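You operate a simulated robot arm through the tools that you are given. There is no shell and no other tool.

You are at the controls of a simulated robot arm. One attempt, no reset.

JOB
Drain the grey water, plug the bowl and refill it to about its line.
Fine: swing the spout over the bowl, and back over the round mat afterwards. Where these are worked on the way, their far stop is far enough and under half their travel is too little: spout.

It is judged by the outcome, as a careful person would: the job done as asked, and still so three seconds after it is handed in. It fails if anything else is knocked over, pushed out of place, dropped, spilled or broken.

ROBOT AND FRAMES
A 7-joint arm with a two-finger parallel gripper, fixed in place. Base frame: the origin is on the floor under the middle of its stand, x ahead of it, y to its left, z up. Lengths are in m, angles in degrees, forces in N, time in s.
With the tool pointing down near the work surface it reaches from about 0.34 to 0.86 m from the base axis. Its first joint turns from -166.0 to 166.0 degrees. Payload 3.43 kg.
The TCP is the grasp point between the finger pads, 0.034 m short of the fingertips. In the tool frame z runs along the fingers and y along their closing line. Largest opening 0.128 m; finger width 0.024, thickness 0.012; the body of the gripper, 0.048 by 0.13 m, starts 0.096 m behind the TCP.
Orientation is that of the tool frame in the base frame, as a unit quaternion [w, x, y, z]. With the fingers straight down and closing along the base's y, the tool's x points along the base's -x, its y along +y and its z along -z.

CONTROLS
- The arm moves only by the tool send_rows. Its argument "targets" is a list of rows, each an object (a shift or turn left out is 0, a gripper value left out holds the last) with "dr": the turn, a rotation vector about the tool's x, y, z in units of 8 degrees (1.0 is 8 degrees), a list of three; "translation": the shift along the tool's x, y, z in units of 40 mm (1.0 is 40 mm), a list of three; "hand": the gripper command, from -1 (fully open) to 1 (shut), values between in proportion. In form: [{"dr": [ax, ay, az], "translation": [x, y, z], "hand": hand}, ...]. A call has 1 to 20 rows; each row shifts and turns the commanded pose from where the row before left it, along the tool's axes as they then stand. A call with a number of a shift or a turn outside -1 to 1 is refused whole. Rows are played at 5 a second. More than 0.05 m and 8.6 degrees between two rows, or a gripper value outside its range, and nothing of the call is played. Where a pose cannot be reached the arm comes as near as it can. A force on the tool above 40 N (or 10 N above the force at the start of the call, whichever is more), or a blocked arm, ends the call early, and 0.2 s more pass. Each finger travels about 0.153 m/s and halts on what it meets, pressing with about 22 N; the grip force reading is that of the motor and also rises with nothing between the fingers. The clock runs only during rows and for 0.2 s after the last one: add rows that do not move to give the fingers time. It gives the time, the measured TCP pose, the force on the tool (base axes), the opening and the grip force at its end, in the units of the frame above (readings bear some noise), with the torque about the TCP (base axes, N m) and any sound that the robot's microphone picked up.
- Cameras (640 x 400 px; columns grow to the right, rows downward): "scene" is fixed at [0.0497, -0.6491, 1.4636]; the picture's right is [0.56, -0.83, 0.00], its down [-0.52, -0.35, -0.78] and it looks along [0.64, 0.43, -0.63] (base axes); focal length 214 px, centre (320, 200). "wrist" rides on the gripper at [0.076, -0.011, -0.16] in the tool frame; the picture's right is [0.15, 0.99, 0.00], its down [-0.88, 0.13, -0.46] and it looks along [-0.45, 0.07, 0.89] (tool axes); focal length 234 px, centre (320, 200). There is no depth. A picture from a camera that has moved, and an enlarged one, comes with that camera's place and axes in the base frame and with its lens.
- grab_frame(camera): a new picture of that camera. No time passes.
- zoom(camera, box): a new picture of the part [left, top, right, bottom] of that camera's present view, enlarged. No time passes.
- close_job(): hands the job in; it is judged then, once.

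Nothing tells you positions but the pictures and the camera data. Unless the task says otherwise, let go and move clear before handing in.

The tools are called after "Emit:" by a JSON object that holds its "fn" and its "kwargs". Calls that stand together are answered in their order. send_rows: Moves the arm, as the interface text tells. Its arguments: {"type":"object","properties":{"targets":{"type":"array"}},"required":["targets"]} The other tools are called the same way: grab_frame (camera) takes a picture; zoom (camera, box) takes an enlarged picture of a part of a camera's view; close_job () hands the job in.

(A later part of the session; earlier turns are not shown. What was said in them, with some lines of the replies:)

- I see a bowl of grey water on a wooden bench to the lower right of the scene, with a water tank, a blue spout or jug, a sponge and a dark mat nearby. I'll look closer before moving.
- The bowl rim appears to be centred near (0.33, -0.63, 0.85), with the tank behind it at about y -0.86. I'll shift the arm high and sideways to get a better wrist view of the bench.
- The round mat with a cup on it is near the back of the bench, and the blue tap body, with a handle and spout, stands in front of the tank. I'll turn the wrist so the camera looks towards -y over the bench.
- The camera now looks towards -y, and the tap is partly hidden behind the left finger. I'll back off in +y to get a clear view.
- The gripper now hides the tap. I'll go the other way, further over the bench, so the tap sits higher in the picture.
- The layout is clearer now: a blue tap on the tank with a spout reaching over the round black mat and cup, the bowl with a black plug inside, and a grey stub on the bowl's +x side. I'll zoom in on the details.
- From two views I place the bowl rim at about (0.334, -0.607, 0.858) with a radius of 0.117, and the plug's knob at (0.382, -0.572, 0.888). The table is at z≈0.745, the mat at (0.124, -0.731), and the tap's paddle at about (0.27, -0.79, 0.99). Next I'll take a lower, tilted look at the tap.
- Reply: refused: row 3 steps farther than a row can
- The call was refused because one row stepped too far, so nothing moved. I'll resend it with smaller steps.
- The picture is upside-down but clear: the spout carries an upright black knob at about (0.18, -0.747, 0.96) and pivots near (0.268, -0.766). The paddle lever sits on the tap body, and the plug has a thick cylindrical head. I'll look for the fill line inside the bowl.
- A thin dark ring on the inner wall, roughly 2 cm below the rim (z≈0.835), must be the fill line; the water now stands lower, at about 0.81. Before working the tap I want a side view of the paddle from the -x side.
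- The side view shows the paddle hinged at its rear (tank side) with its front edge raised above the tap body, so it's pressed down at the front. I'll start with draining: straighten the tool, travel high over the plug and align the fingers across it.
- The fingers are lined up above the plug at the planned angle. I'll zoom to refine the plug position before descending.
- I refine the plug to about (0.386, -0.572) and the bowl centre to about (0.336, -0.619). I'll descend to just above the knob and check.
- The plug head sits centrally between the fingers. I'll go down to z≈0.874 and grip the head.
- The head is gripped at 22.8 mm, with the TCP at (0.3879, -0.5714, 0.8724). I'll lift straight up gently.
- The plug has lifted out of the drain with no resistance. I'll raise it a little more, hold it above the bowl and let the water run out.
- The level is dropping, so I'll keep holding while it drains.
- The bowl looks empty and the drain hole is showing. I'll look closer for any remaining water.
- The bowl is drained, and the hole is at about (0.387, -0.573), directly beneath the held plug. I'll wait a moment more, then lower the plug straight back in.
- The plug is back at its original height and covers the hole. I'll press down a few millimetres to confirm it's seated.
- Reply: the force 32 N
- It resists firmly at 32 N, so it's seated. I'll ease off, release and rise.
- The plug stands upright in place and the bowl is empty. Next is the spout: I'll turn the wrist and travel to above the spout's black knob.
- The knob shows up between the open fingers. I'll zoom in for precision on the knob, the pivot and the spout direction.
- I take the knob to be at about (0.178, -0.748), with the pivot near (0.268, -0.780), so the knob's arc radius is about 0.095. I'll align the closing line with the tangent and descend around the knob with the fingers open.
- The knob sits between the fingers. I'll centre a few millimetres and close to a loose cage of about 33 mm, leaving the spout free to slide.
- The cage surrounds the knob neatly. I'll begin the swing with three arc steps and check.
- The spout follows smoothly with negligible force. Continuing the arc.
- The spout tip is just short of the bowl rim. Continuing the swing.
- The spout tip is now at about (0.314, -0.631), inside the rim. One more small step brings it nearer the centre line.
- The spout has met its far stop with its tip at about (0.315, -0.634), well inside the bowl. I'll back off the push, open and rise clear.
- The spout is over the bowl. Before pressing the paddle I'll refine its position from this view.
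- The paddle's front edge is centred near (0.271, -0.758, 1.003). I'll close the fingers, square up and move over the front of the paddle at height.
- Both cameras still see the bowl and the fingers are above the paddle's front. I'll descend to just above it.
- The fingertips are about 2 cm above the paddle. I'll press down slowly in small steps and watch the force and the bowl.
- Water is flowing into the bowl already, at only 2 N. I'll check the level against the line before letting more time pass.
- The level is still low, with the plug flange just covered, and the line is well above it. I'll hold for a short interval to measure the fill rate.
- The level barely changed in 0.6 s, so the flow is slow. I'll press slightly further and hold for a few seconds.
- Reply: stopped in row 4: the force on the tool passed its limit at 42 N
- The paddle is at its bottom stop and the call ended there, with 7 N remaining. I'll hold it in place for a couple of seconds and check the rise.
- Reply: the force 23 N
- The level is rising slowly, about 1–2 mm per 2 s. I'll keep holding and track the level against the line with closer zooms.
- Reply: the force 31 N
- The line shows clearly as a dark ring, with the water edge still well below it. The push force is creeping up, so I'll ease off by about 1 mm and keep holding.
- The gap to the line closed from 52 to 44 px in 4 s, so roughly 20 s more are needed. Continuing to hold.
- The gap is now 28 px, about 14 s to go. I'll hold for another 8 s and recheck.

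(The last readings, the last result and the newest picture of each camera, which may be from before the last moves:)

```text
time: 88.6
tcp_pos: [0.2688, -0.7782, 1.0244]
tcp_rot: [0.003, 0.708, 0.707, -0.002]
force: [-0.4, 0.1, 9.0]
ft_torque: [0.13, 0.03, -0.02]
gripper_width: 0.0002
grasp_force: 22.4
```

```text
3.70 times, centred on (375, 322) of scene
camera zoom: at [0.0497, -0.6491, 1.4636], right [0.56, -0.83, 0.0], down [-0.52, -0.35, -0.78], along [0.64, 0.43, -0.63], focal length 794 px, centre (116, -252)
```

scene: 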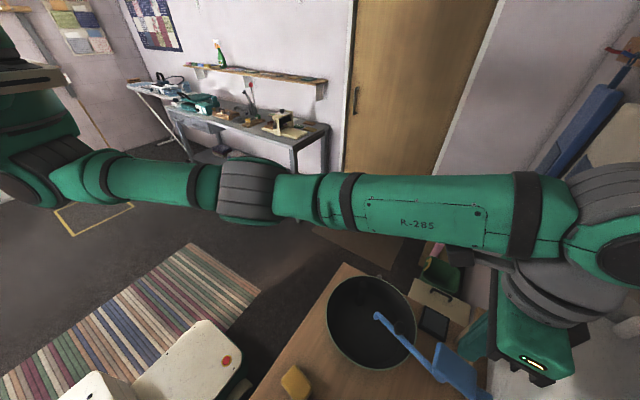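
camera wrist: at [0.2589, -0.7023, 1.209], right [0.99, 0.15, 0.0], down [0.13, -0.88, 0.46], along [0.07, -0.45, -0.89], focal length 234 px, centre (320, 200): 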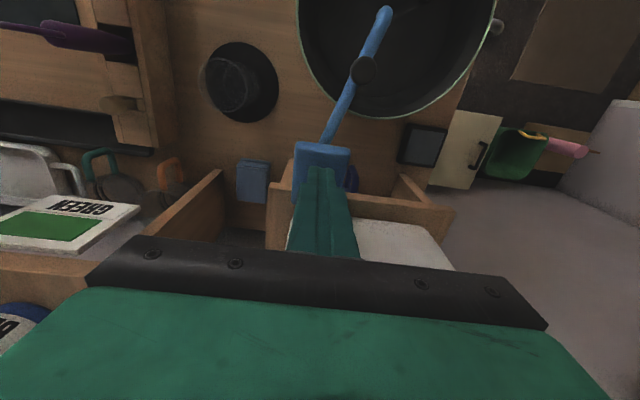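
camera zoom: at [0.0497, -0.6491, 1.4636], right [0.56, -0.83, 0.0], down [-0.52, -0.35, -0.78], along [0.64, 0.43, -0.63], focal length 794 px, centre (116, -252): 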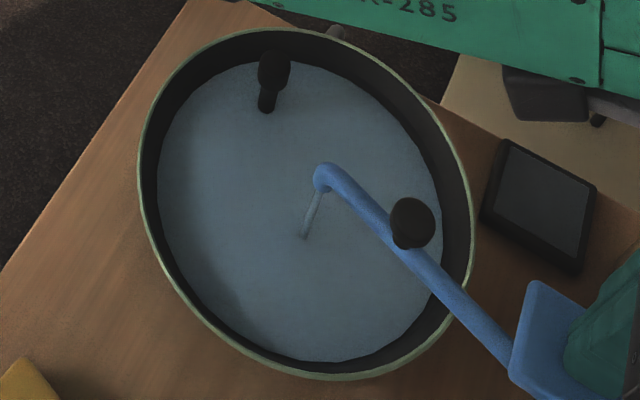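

The gap is about 14 px. I'll hold another 4 s and then measure again closely.

Emit:
{"fn": "send_rows", "kwargs": {"targets": [{}, {}, {}, {}, {}, {}, {}, {}, {}, {}, {}, {}, {}, {}, {}, {}, {}, {}, {}, {}]}}

Emit:
{"fn": "zoom", "kwargs": {"camera": "wrist", "box": [360, 50, 500, 130]}}

Emit:
{"fn": "zoom", "kwargs": {"camera": "wrist", "box": [365, 90, 425, 130]}}

```text
time: 92.8
tcp_pos: [0.2699, -0.7765, 1.0241]
tcp_rot: [0.003, 0.707, 0.707, -0.002]
force: [-1.4, 0.8, 8.8]
ft_torque: [0.17, 0.0, 0.02]
gripper_width: 0.0
grasp_force: 22.3
```

```text
4.57 times, centred on (430, 90) of wrist
camera zoom: at [0.2573, -0.7005, 1.1833], right [0.99, 0.14, 0.0], down [0.13, -0.88, 0.46], along [0.07, -0.46, -0.89], focal length 1070 px, centre (-183, 703)
```

zoom: 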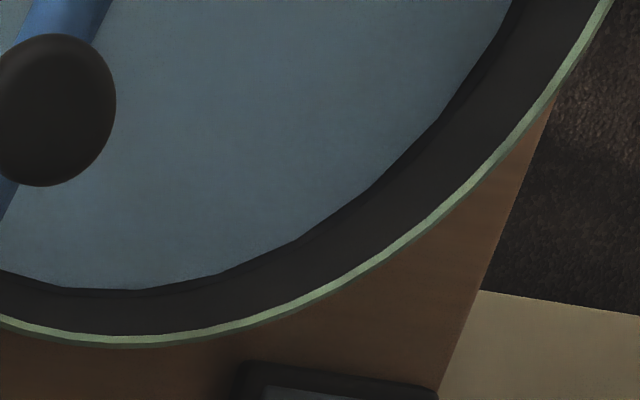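

```text
10.00 times, centred on (395, 110) of wrist
camera zoom: at [0.2573, -0.7005, 1.1833], right [0.99, 0.14, 0.0], down [0.13, -0.88, 0.46], along [0.07, -0.46, -0.89], focal length 2342 px, centre (-430, 1100)
```

zoom: 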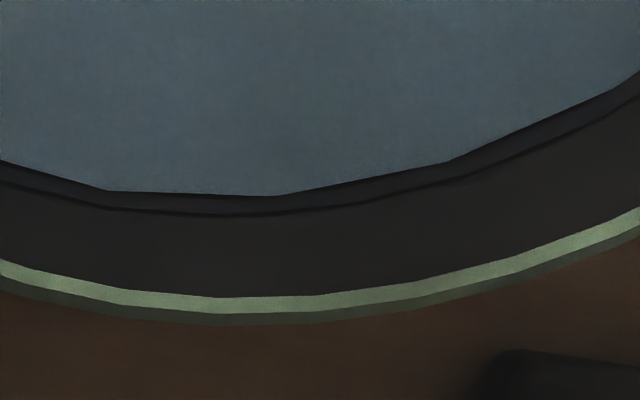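

Gap is about 19 px at 10x, rising at around 16 px per 4 s. I'll hold a little under 4 s and check.

Emit:
{"fn": "send_rows", "kwargs": {"targets": [{}, {}, {}, {}, {}, {}, {}, {}, {}, {}, {}, {}, {}, {}, {}, {}, {}, {}]}}

Emit:
{"fn": "zoom", "kwargs": {"camera": "wrist", "box": [365, 90, 425, 130]}}

Emit:
{"fn": "zoom", "kwargs": {"camera": "scene", "box": [325, 268, 425, 376]}}

```text
time: 96.6
tcp_pos: [0.2694, -0.7774, 1.0236]
tcp_rot: [0.002, 0.708, 0.706, -0.002]
force: [-0.1, 0.8, 8.7]
ft_torque: [0.09, 0.02, -0.03]
gripper_width: 0.0
grasp_force: 21.9
```

```text
10.00 times, centred on (395, 110) of wrist
camera zoom: at [0.2573, -0.7005, 1.1833], right [0.99, 0.14, 0.0], down [0.13, -0.88, 0.46], along [0.07, -0.46, -0.89], focal length 2342 px, centre (-430, 1100)
```

zoom: 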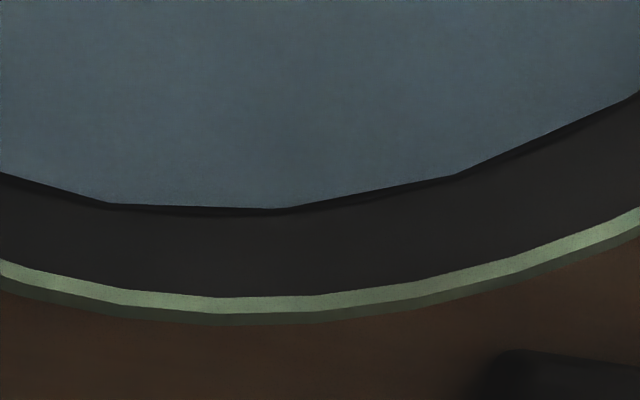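

```text
3.70 times, centred on (375, 322) of scene
camera zoom: at [0.0497, -0.6491, 1.4636], right [0.56, -0.83, 0.0], down [-0.52, -0.35, -0.78], along [0.64, 0.43, -0.63], focal length 794 px, centre (116, -252)
```

zoom: 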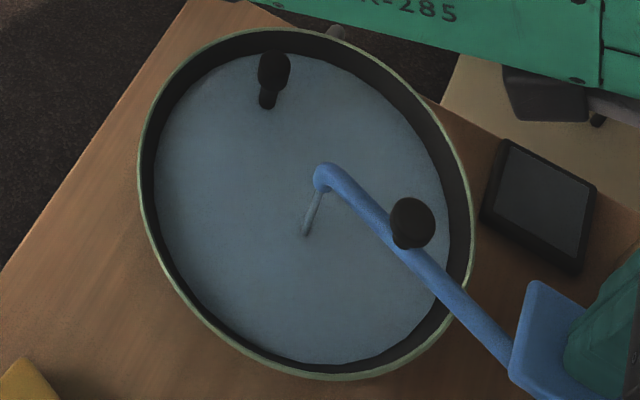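

The water edge has reached the line. I'll release the paddle now.

Emit:
{"fn": "send_rows", "kwargs": {"targets": [{"translation": [0, 0, -1]}]}}

Emit:
{"fn": "zoom", "kwargs": {"camera": "scene", "box": [320, 260, 520, 400]}}

Emit:
{"fn": "zoom", "kwargs": {"camera": "wrist", "box": [290, 0, 500, 130]}}

```text
time: 97.0
tcp_pos: [0.2718, -0.7785, 1.063]
tcp_rot: [0.003, 0.707, 0.707, -0.001]
force: [0.4, 0.6, 0.3]
ft_torque: [-0.01, -0.01, -0.01]
gripper_width: 0.0001
grasp_force: 22.5
```

```text
2.86 times, centred on (420, 330) of scene
camera zoom: at [0.0497, -0.6491, 1.4636], right [0.56, -0.83, 0.0], down [-0.52, -0.35, -0.78], along [0.64, 0.43, -0.63], focal length 613 px, centre (34, -171)
```

zoom: 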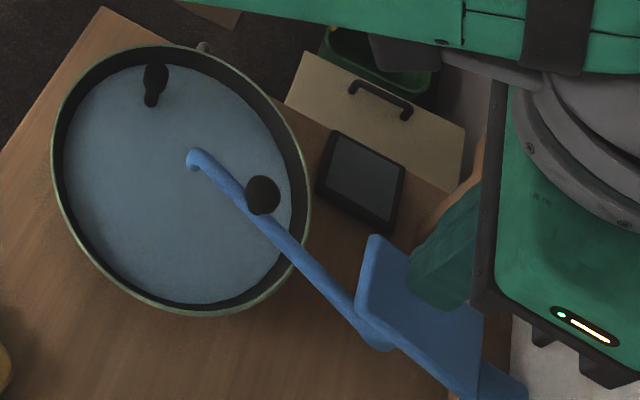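

```text
3.05 times, centred on (395, 65) of wrist
camera zoom: at [0.2587, -0.7027, 1.2223], right [0.99, 0.14, 0.0], down [0.13, -0.88, 0.46], along [0.07, -0.45, -0.89], focal length 714 px, centre (91, 611)
```

zoom: 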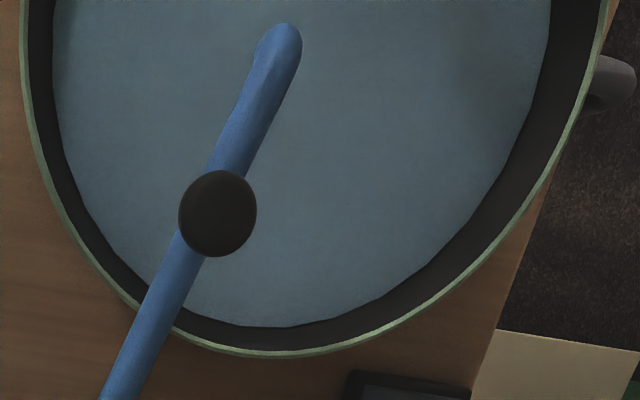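

The stream has stopped and the paddle has sprung back. I'll rise, move above the spout knob and open the fingers, ready to swing it back.

Emit:
{"fn": "send_rows", "kwargs": {"targets": [{"translation": [0, 0, -1]}, {"translation": [0.75, 0.22, 0]}, {"translation": [0.75, 0.22, 0]}, {"translation": [0.76, 0.22, 0]}, {"dr": [0, 0, 0.77], "hand": 0.5}, {"dr": [0, 0, 0.77], "hand": 0.06}, {"dr": [0, 0, 0.76]}, {}, {}]}}

Emit:
{"fn": "grab_frame", "kwargs": {"camera": "wrist"}}

Emit:
{"fn": "zoom", "kwargs": {"camera": "wrist", "box": [260, 80, 380, 260]}}

Emit:
{"fn": "grab_frame", "kwargs": {"camera": "scene"}}

```text
time: 99.0
tcp_pos: [0.2962, -0.6864, 1.1034]
tcp_rot: [0.003, 0.812, 0.584, -0.001]
force: [0.8, 0.4, -0.8]
ft_torque: [0.01, 0.0, 0.02]
gripper_width: 0.0604
grasp_force: 0.1
```

```text
taken
camera wrist: at [0.3083, -0.6108, 1.2635], right [0.98, -0.18, 0.0], down [-0.16, -0.87, 0.46], along [-0.08, -0.45, -0.89], focal length 234 px, centre (320, 200)
```

wrist: 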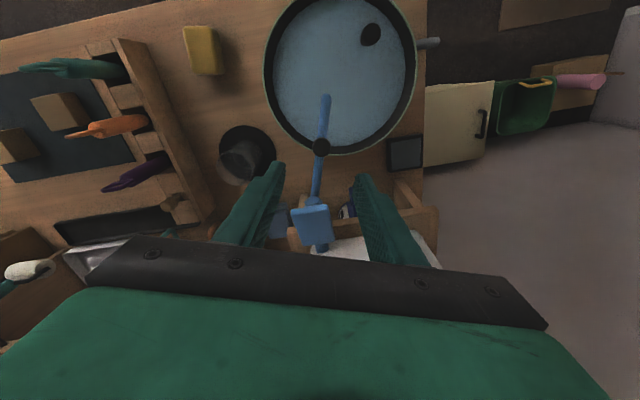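

```text
2.22 times, centred on (320, 170) of wrist
camera zoom: at [0.3083, -0.6108, 1.2635], right [0.98, -0.18, 0.0], down [-0.16, -0.87, 0.46], along [-0.08, -0.45, -0.89], focal length 520 px, centre (320, 267)
```

zoom: 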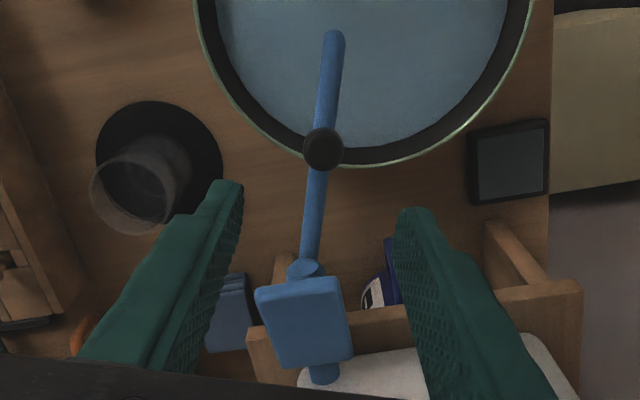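

```text
taken
```

scene: 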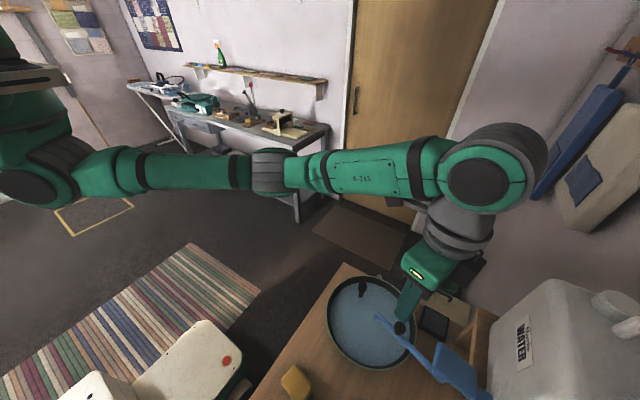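

The knob is directly beneath the TCP. I'll descend around it and form the loose cage.

Emit:
{"fn": "send_rows", "kwargs": {"targets": [{"translation": [0, 0, 0.9]}, {"translation": [0, 0, 0.9]}, {"translation": [0, 0, 0.9]}, {"translation": [0, 0, 0.65]}, {"hand": 0.3}, {"hand": 0.48}, {}]}}

Emit:
{"fn": "zoom", "kwargs": {"camera": "wrist", "box": [270, 120, 370, 240]}}

Emit:
{"fn": "zoom", "kwargs": {"camera": "wrist", "box": [220, 0, 480, 200]}}

```text
time: 100.6
tcp_pos: [0.292, -0.6894, 0.9653]
tcp_rot: [0.003, 0.812, 0.584, -0.001]
force: [0.6, 0.0, 0.1]
ft_torque: [0.03, -0.01, 0.02]
gripper_width: 0.0333
grasp_force: 0.0
```

```text
3.33 times, centred on (320, 180) of wrist
camera zoom: at [0.305, -0.6132, 1.1259], right [0.98, -0.18, 0.0], down [-0.16, -0.87, 0.46], along [-0.08, -0.45, -0.89], focal length 781 px, centre (320, 267)
```

zoom: 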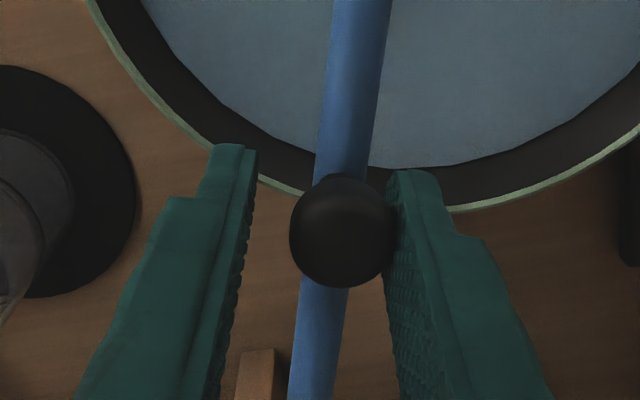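

```text
2.00 times, centred on (350, 100) of wrist
camera zoom: at [0.305, -0.6132, 1.1259], right [0.98, -0.18, 0.0], down [-0.16, -0.87, 0.46], along [-0.08, -0.45, -0.89], focal length 468 px, centre (260, 400)
```

zoom: 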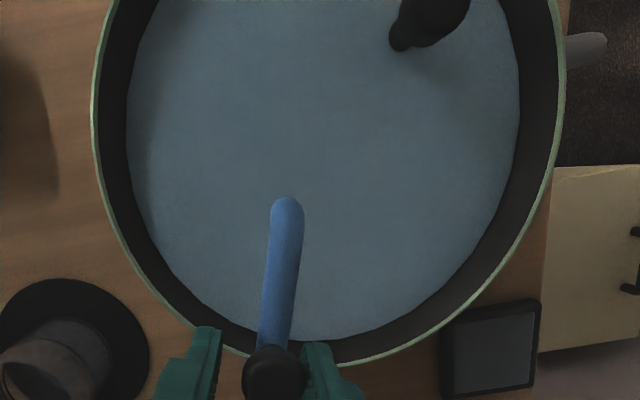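

The cage is set, with the right finger touching the knob. I'll swing back along the reverse arc, starting with four steps.

Emit:
{"fn": "send_rows", "kwargs": {"targets": [{"translation": [-0.023, -0.33, 0], "dr": [0, 0, -1]}, {"translation": [-0.023, -0.33, 0], "dr": [0, 0, -1]}, {"translation": [-0.023, -0.33, 0], "dr": [0, 0, -1]}, {"translation": [-0.023, -0.33, 0], "dr": [0, 0, -1]}, {}]}}

Emit:
{"fn": "grab_frame", "kwargs": {"camera": "wrist"}}

```text
time: 101.8
tcp_pos: [0.2434, -0.6864, 0.9685]
tcp_rot: [0.002, 0.618, 0.786, -0.003]
force: [0.8, -0.1, 0.0]
ft_torque: [0.01, 0.01, -0.05]
gripper_width: 0.0332
grasp_force: 0.2
```

```text
taken
camera wrist: at [0.2148, -0.6145, 1.1275], right [0.93, 0.38, 0.0], down [0.33, -0.82, 0.46], along [0.17, -0.43, -0.89], focal length 234 px, centre (320, 200)
```

wrist: 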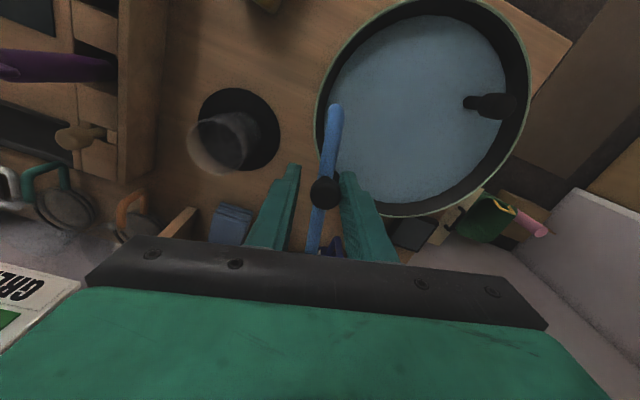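

Moving back smoothly with no dripping visible. Continuing towards the mat.

Emit:
{"fn": "send_rows", "kwargs": {"targets": [{"translation": [-0.023, -0.33, 0], "dr": [0, 0, -1]}, {"translation": [-0.023, -0.33, 0], "dr": [0, 0, -1]}, {"translation": [-0.023, -0.33, 0], "dr": [0, 0, -1]}, {"translation": [-0.023, -0.33, 0], "dr": [0, 0, -1]}, {}]}}

Emit:
{"fn": "grab_frame", "kwargs": {"camera": "wrist"}}

```text
time: 103.0
tcp_pos: [0.1984, -0.7113, 0.969]
tcp_rot: [0.003, 0.377, 0.926, -0.002]
force: [-0.2, 1.2, 0.0]
ft_torque: [-0.02, 0.01, 0.01]
gripper_width: 0.0332
grasp_force: 0.0
```

```text
taken
camera wrist: at [0.1347, -0.6655, 1.128], right [0.59, 0.81, 0.0], down [0.72, -0.52, 0.46], along [0.37, -0.27, -0.89], focal length 234 px, centre (320, 200)
```

wrist: 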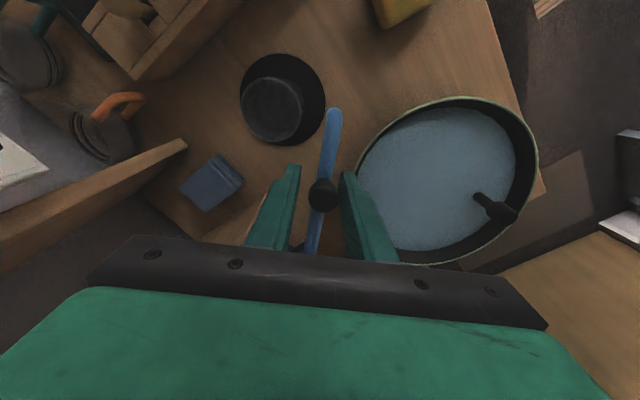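

About 28° remain to the original position over the mat. Three more steps, then a small final nudge.

Emit:
{"fn": "send_rows", "kwargs": {"targets": [{"translation": [-0.023, -0.33, 0], "dr": [0, 0, -1]}, {"translation": [-0.023, -0.33, 0], "dr": [0, 0, -1]}, {"translation": [-0.023, -0.33, 0], "dr": [0, 0, -1]}, {}]}}

Emit:
{"fn": "grab_frame", "kwargs": {"camera": "wrist"}}

```text
time: 104.0
tcp_pos: [0.1763, -0.7452, 0.9706]
tcp_rot: [0.001, 0.178, 0.984, -0.003]
force: [-0.5, -0.5, -0.7]
ft_torque: [0.0, 0.01, -0.02]
gripper_width: 0.0335
grasp_force: 0.0
```

```text
taken
camera wrist: at [0.1002, -0.7283, 1.1292], right [0.21, 0.98, -0.01], down [0.87, -0.18, 0.46], along [0.45, -0.1, -0.89], focal length 234 px, centre (320, 200)
```

wrist: 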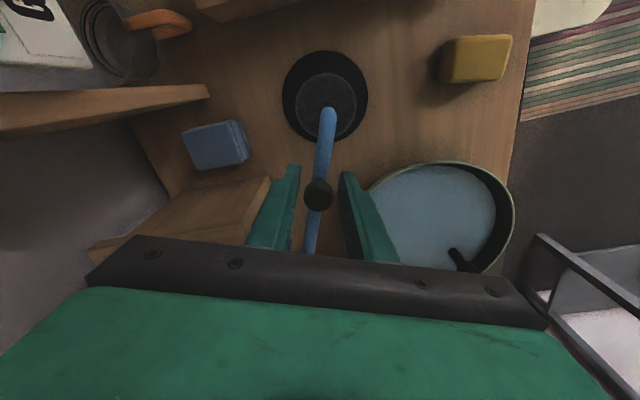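

The spout tip is back at about (0.126, -0.729), over the mat as at the start. I'll make a small nudge to confirm it's fully home.

Emit:
{"fn": "send_rows", "kwargs": {"targets": [{"translation": [-0.005, -0.12, 0]}, {"translation": [0, -0.08, 0]}, {}]}}

Emit:
{"fn": "zoom", "kwargs": {"camera": "wrist", "box": [260, 40, 380, 240]}}

```text
time: 104.8
tcp_pos: [0.1749, -0.7524, 0.9713]
tcp_rot: [0.002, 0.178, 0.984, -0.002]
force: [2.3, 6.2, -2.7]
ft_torque: [0.01, 0.05, 0.01]
gripper_width: 0.0369
grasp_force: 3.1
```

```text
2.00 times, centred on (320, 140) of wrist
camera zoom: at [0.0982, -0.7352, 1.1295], right [0.21, 0.98, 0.0], down [0.87, -0.18, 0.46], along [0.45, -0.1, -0.89], focal length 468 px, centre (320, 320)
```

zoom: 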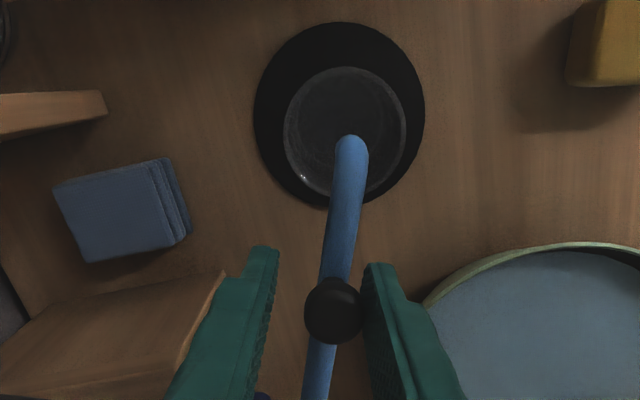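

The spout has met its home stop over the mat. I'll back off, open and rise clear.

Emit:
{"fn": "send_rows", "kwargs": {"targets": [{"translation": [0, 0.17, 0]}, {"hand": 0.2}, {"hand": 0.06}, {}, {"translation": [0, 0, -0.6]}, {"translation": [0, 0, -0.9]}, {"translation": [0, 0, -0.9]}, {"translation": [0, 0, -0.9]}, {"translation": [0, 0, -0.9]}, {}]}}

Emit:
{"fn": "grab_frame", "kwargs": {"camera": "wrist"}}

Emit:
{"fn": "zoom", "kwargs": {"camera": "scene", "box": [320, 260, 480, 400]}}

```text
time: 107.0
tcp_pos: [0.1783, -0.7442, 1.1373]
tcp_rot: [0.002, 0.178, 0.984, -0.003]
force: [-0.4, -0.2, 0.8]
ft_torque: [-0.01, -0.01, -0.01]
gripper_width: 0.0599
grasp_force: 0.0
```

```text
taken
camera wrist: at [0.1033, -0.7281, 1.2976], right [0.21, 0.98, -0.01], down [0.87, -0.18, 0.46], along [0.45, -0.1, -0.89], focal length 234 px, centre (320, 200)
```

wrist: 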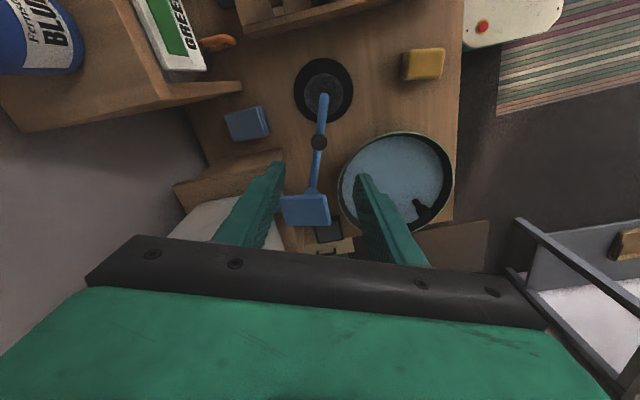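

```text
2.86 times, centred on (400, 330) of scene
camera zoom: at [0.0497, -0.6491, 1.4636], right [0.56, -0.83, 0.0], down [-0.52, -0.35, -0.78], along [0.64, 0.43, -0.63], focal length 613 px, centre (91, -171)
```

zoom: 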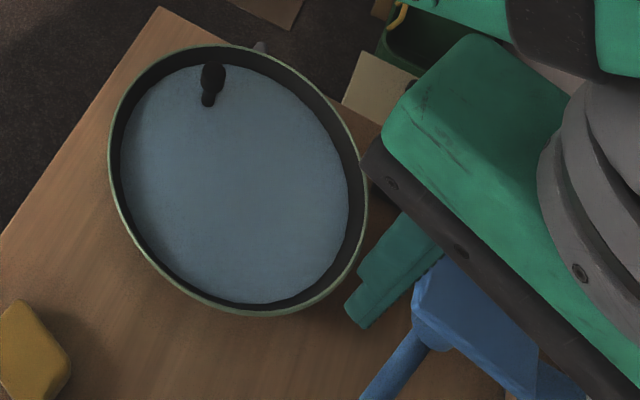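

The spout is home and the arm is clear of it. I'll move up and away, then inspect the water level against the line and check for leakage.

Emit:
{"fn": "send_rows", "kwargs": {"targets": [{"translation": [0, 0, -0.9]}, {"translation": [0, 0, -0.9]}, {"translation": [0.15, 0.9, 0]}, {"translation": [0.15, 0.9, 0]}, {"translation": [0.15, 0.9, 0]}, {"translation": [0.15, 0.9, 0]}, {"translation": [0.15, 0.9, 0]}, {"translation": [0.15, 0.9, 0]}, {}]}}

Emit:
{"fn": "grab_frame", "kwargs": {"camera": "wrist"}}

Emit:
{"fn": "grab_frame", "kwargs": {"camera": "scene"}}

Emit:
{"fn": "zoom", "kwargs": {"camera": "scene", "box": [325, 268, 425, 376]}}

```text
time: 109.0
tcp_pos: [0.2155, -0.5288, 1.2097]
tcp_rot: [0.001, 0.178, 0.984, -0.003]
force: [-0.2, 0.5, 0.2]
ft_torque: [0.03, 0.04, -0.05]
gripper_width: 0.0602
grasp_force: 0.1
```

```text
taken
camera wrist: at [0.1397, -0.5116, 1.3692], right [0.21, 0.98, -0.01], down [0.87, -0.18, 0.46], along [0.45, -0.1, -0.89], focal length 234 px, centre (320, 200)
```

wrist: 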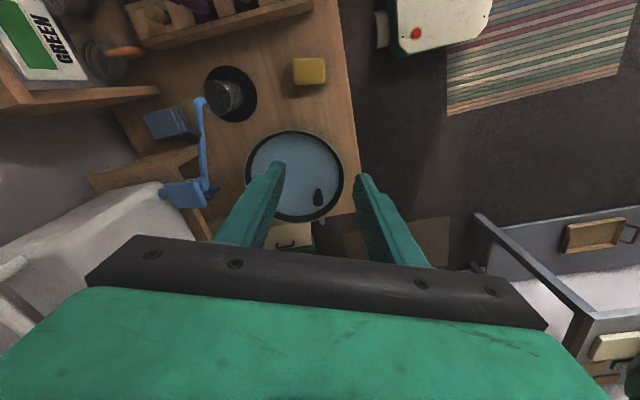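

```text
taken
```

scene: 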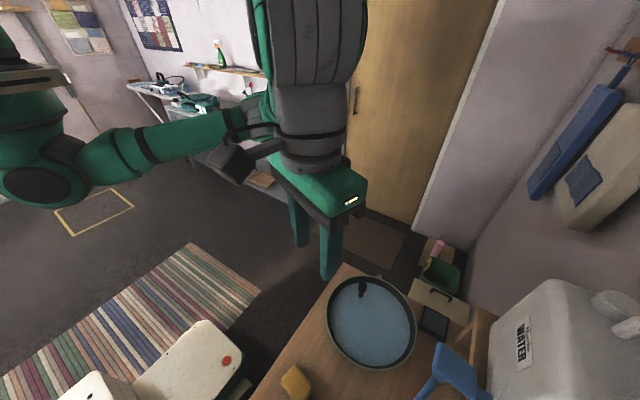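

```text
3.70 times, centred on (375, 322) of scene
camera zoom: at [0.0497, -0.6491, 1.4636], right [0.56, -0.83, 0.0], down [-0.52, -0.35, -0.78], along [0.64, 0.43, -0.63], focal length 794 px, centre (116, -252)
```

zoom: 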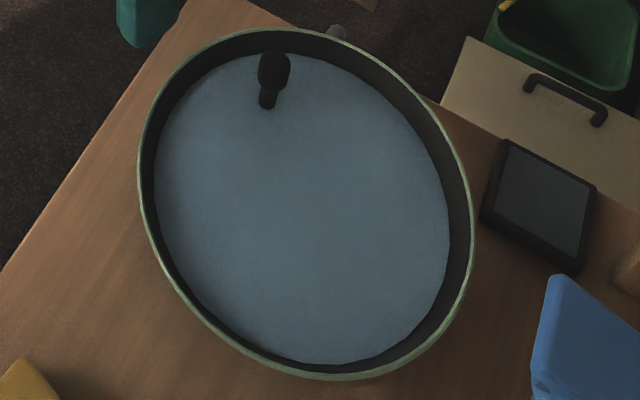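

The level looks unchanged since I released the paddle. I'll check the line more closely and look over the bench for drips or disturbed items.

Emit:
{"fn": "zoom", "kwargs": {"camera": "scene", "box": [370, 272, 420, 312]}}

Emit:
{"fn": "zoom", "kwargs": {"camera": "scene", "box": [325, 330, 415, 376]}}

Emit:
{"fn": "zoom", "kwargs": {"camera": "wrist", "box": [130, 40, 360, 240]}}

```text
10.00 times, centred on (395, 292) of scene
camera zoom: at [0.0497, -0.6491, 1.4636], right [0.56, -0.83, 0.0], down [-0.52, -0.35, -0.78], along [0.64, 0.43, -0.63], focal length 2145 px, centre (-430, -720)
```

zoom: 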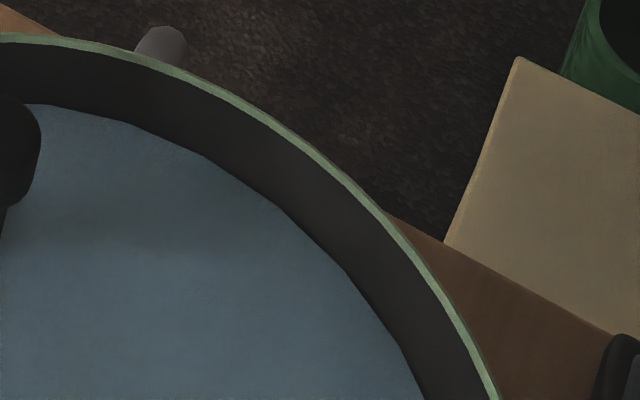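

```text
7.11 times, centred on (370, 353) of scene
camera zoom: at [0.0497, -0.6491, 1.4636], right [0.56, -0.83, 0.0], down [-0.52, -0.35, -0.78], along [0.64, 0.43, -0.63], focal length 1525 px, centre (-36, -888)
```

zoom: 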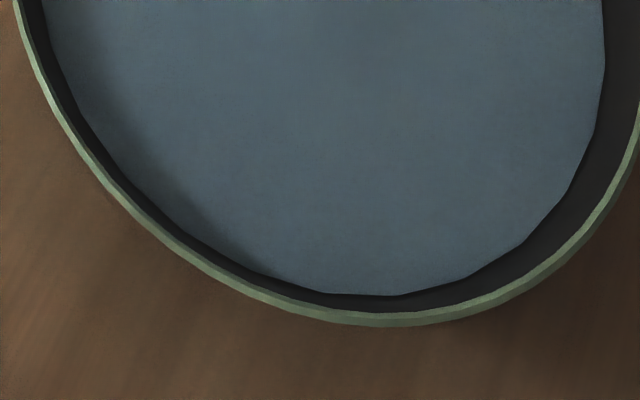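

```text
2.00 times, centred on (245, 140) of wrist
camera zoom: at [0.1397, -0.5116, 1.3692], right [0.21, 0.98, -0.01], down [0.87, -0.18, 0.46], along [0.45, -0.1, -0.89], focal length 468 px, centre (470, 320)
```

zoom: 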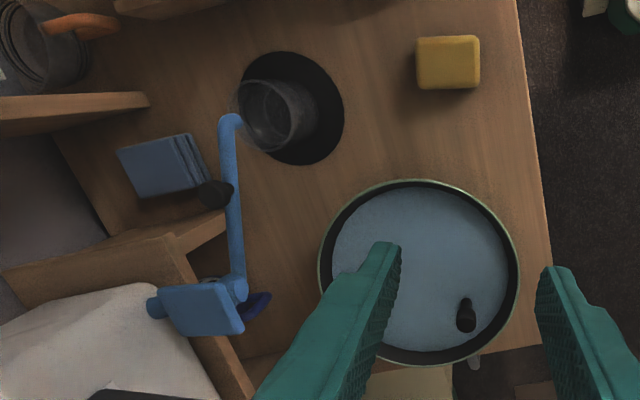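

The water sits at its line and is steady. The plug is seated, the paddle has sprung back with no flow, and the spout is at its stop over the round mat. Nothing else looks disturbed and the gripper is empty and clear, so I'm handing the job in.

Emit:
{"fn": "close_job", "kwargs": {}}

```text
The job is handed in.
```

The job is handed in. I drained the grey water, plugged the bowl and refilled it to its line.

- **Drain and plug:** I lifted the plug until the bowl was empty, then put it back. Pressed down, it resisted firmly, so it is seated.
- **Refill:** I swung the spout over the bowl to its far stop and held the paddle down until the water reached the line. The flow stopped on release, and the level was unchanged 12 seconds later.
- **Spout:** It is back at its home stop over the round mat.

I saw no spills, and nothing else appeared to have moved. The gripper is empty and clear of the bench.
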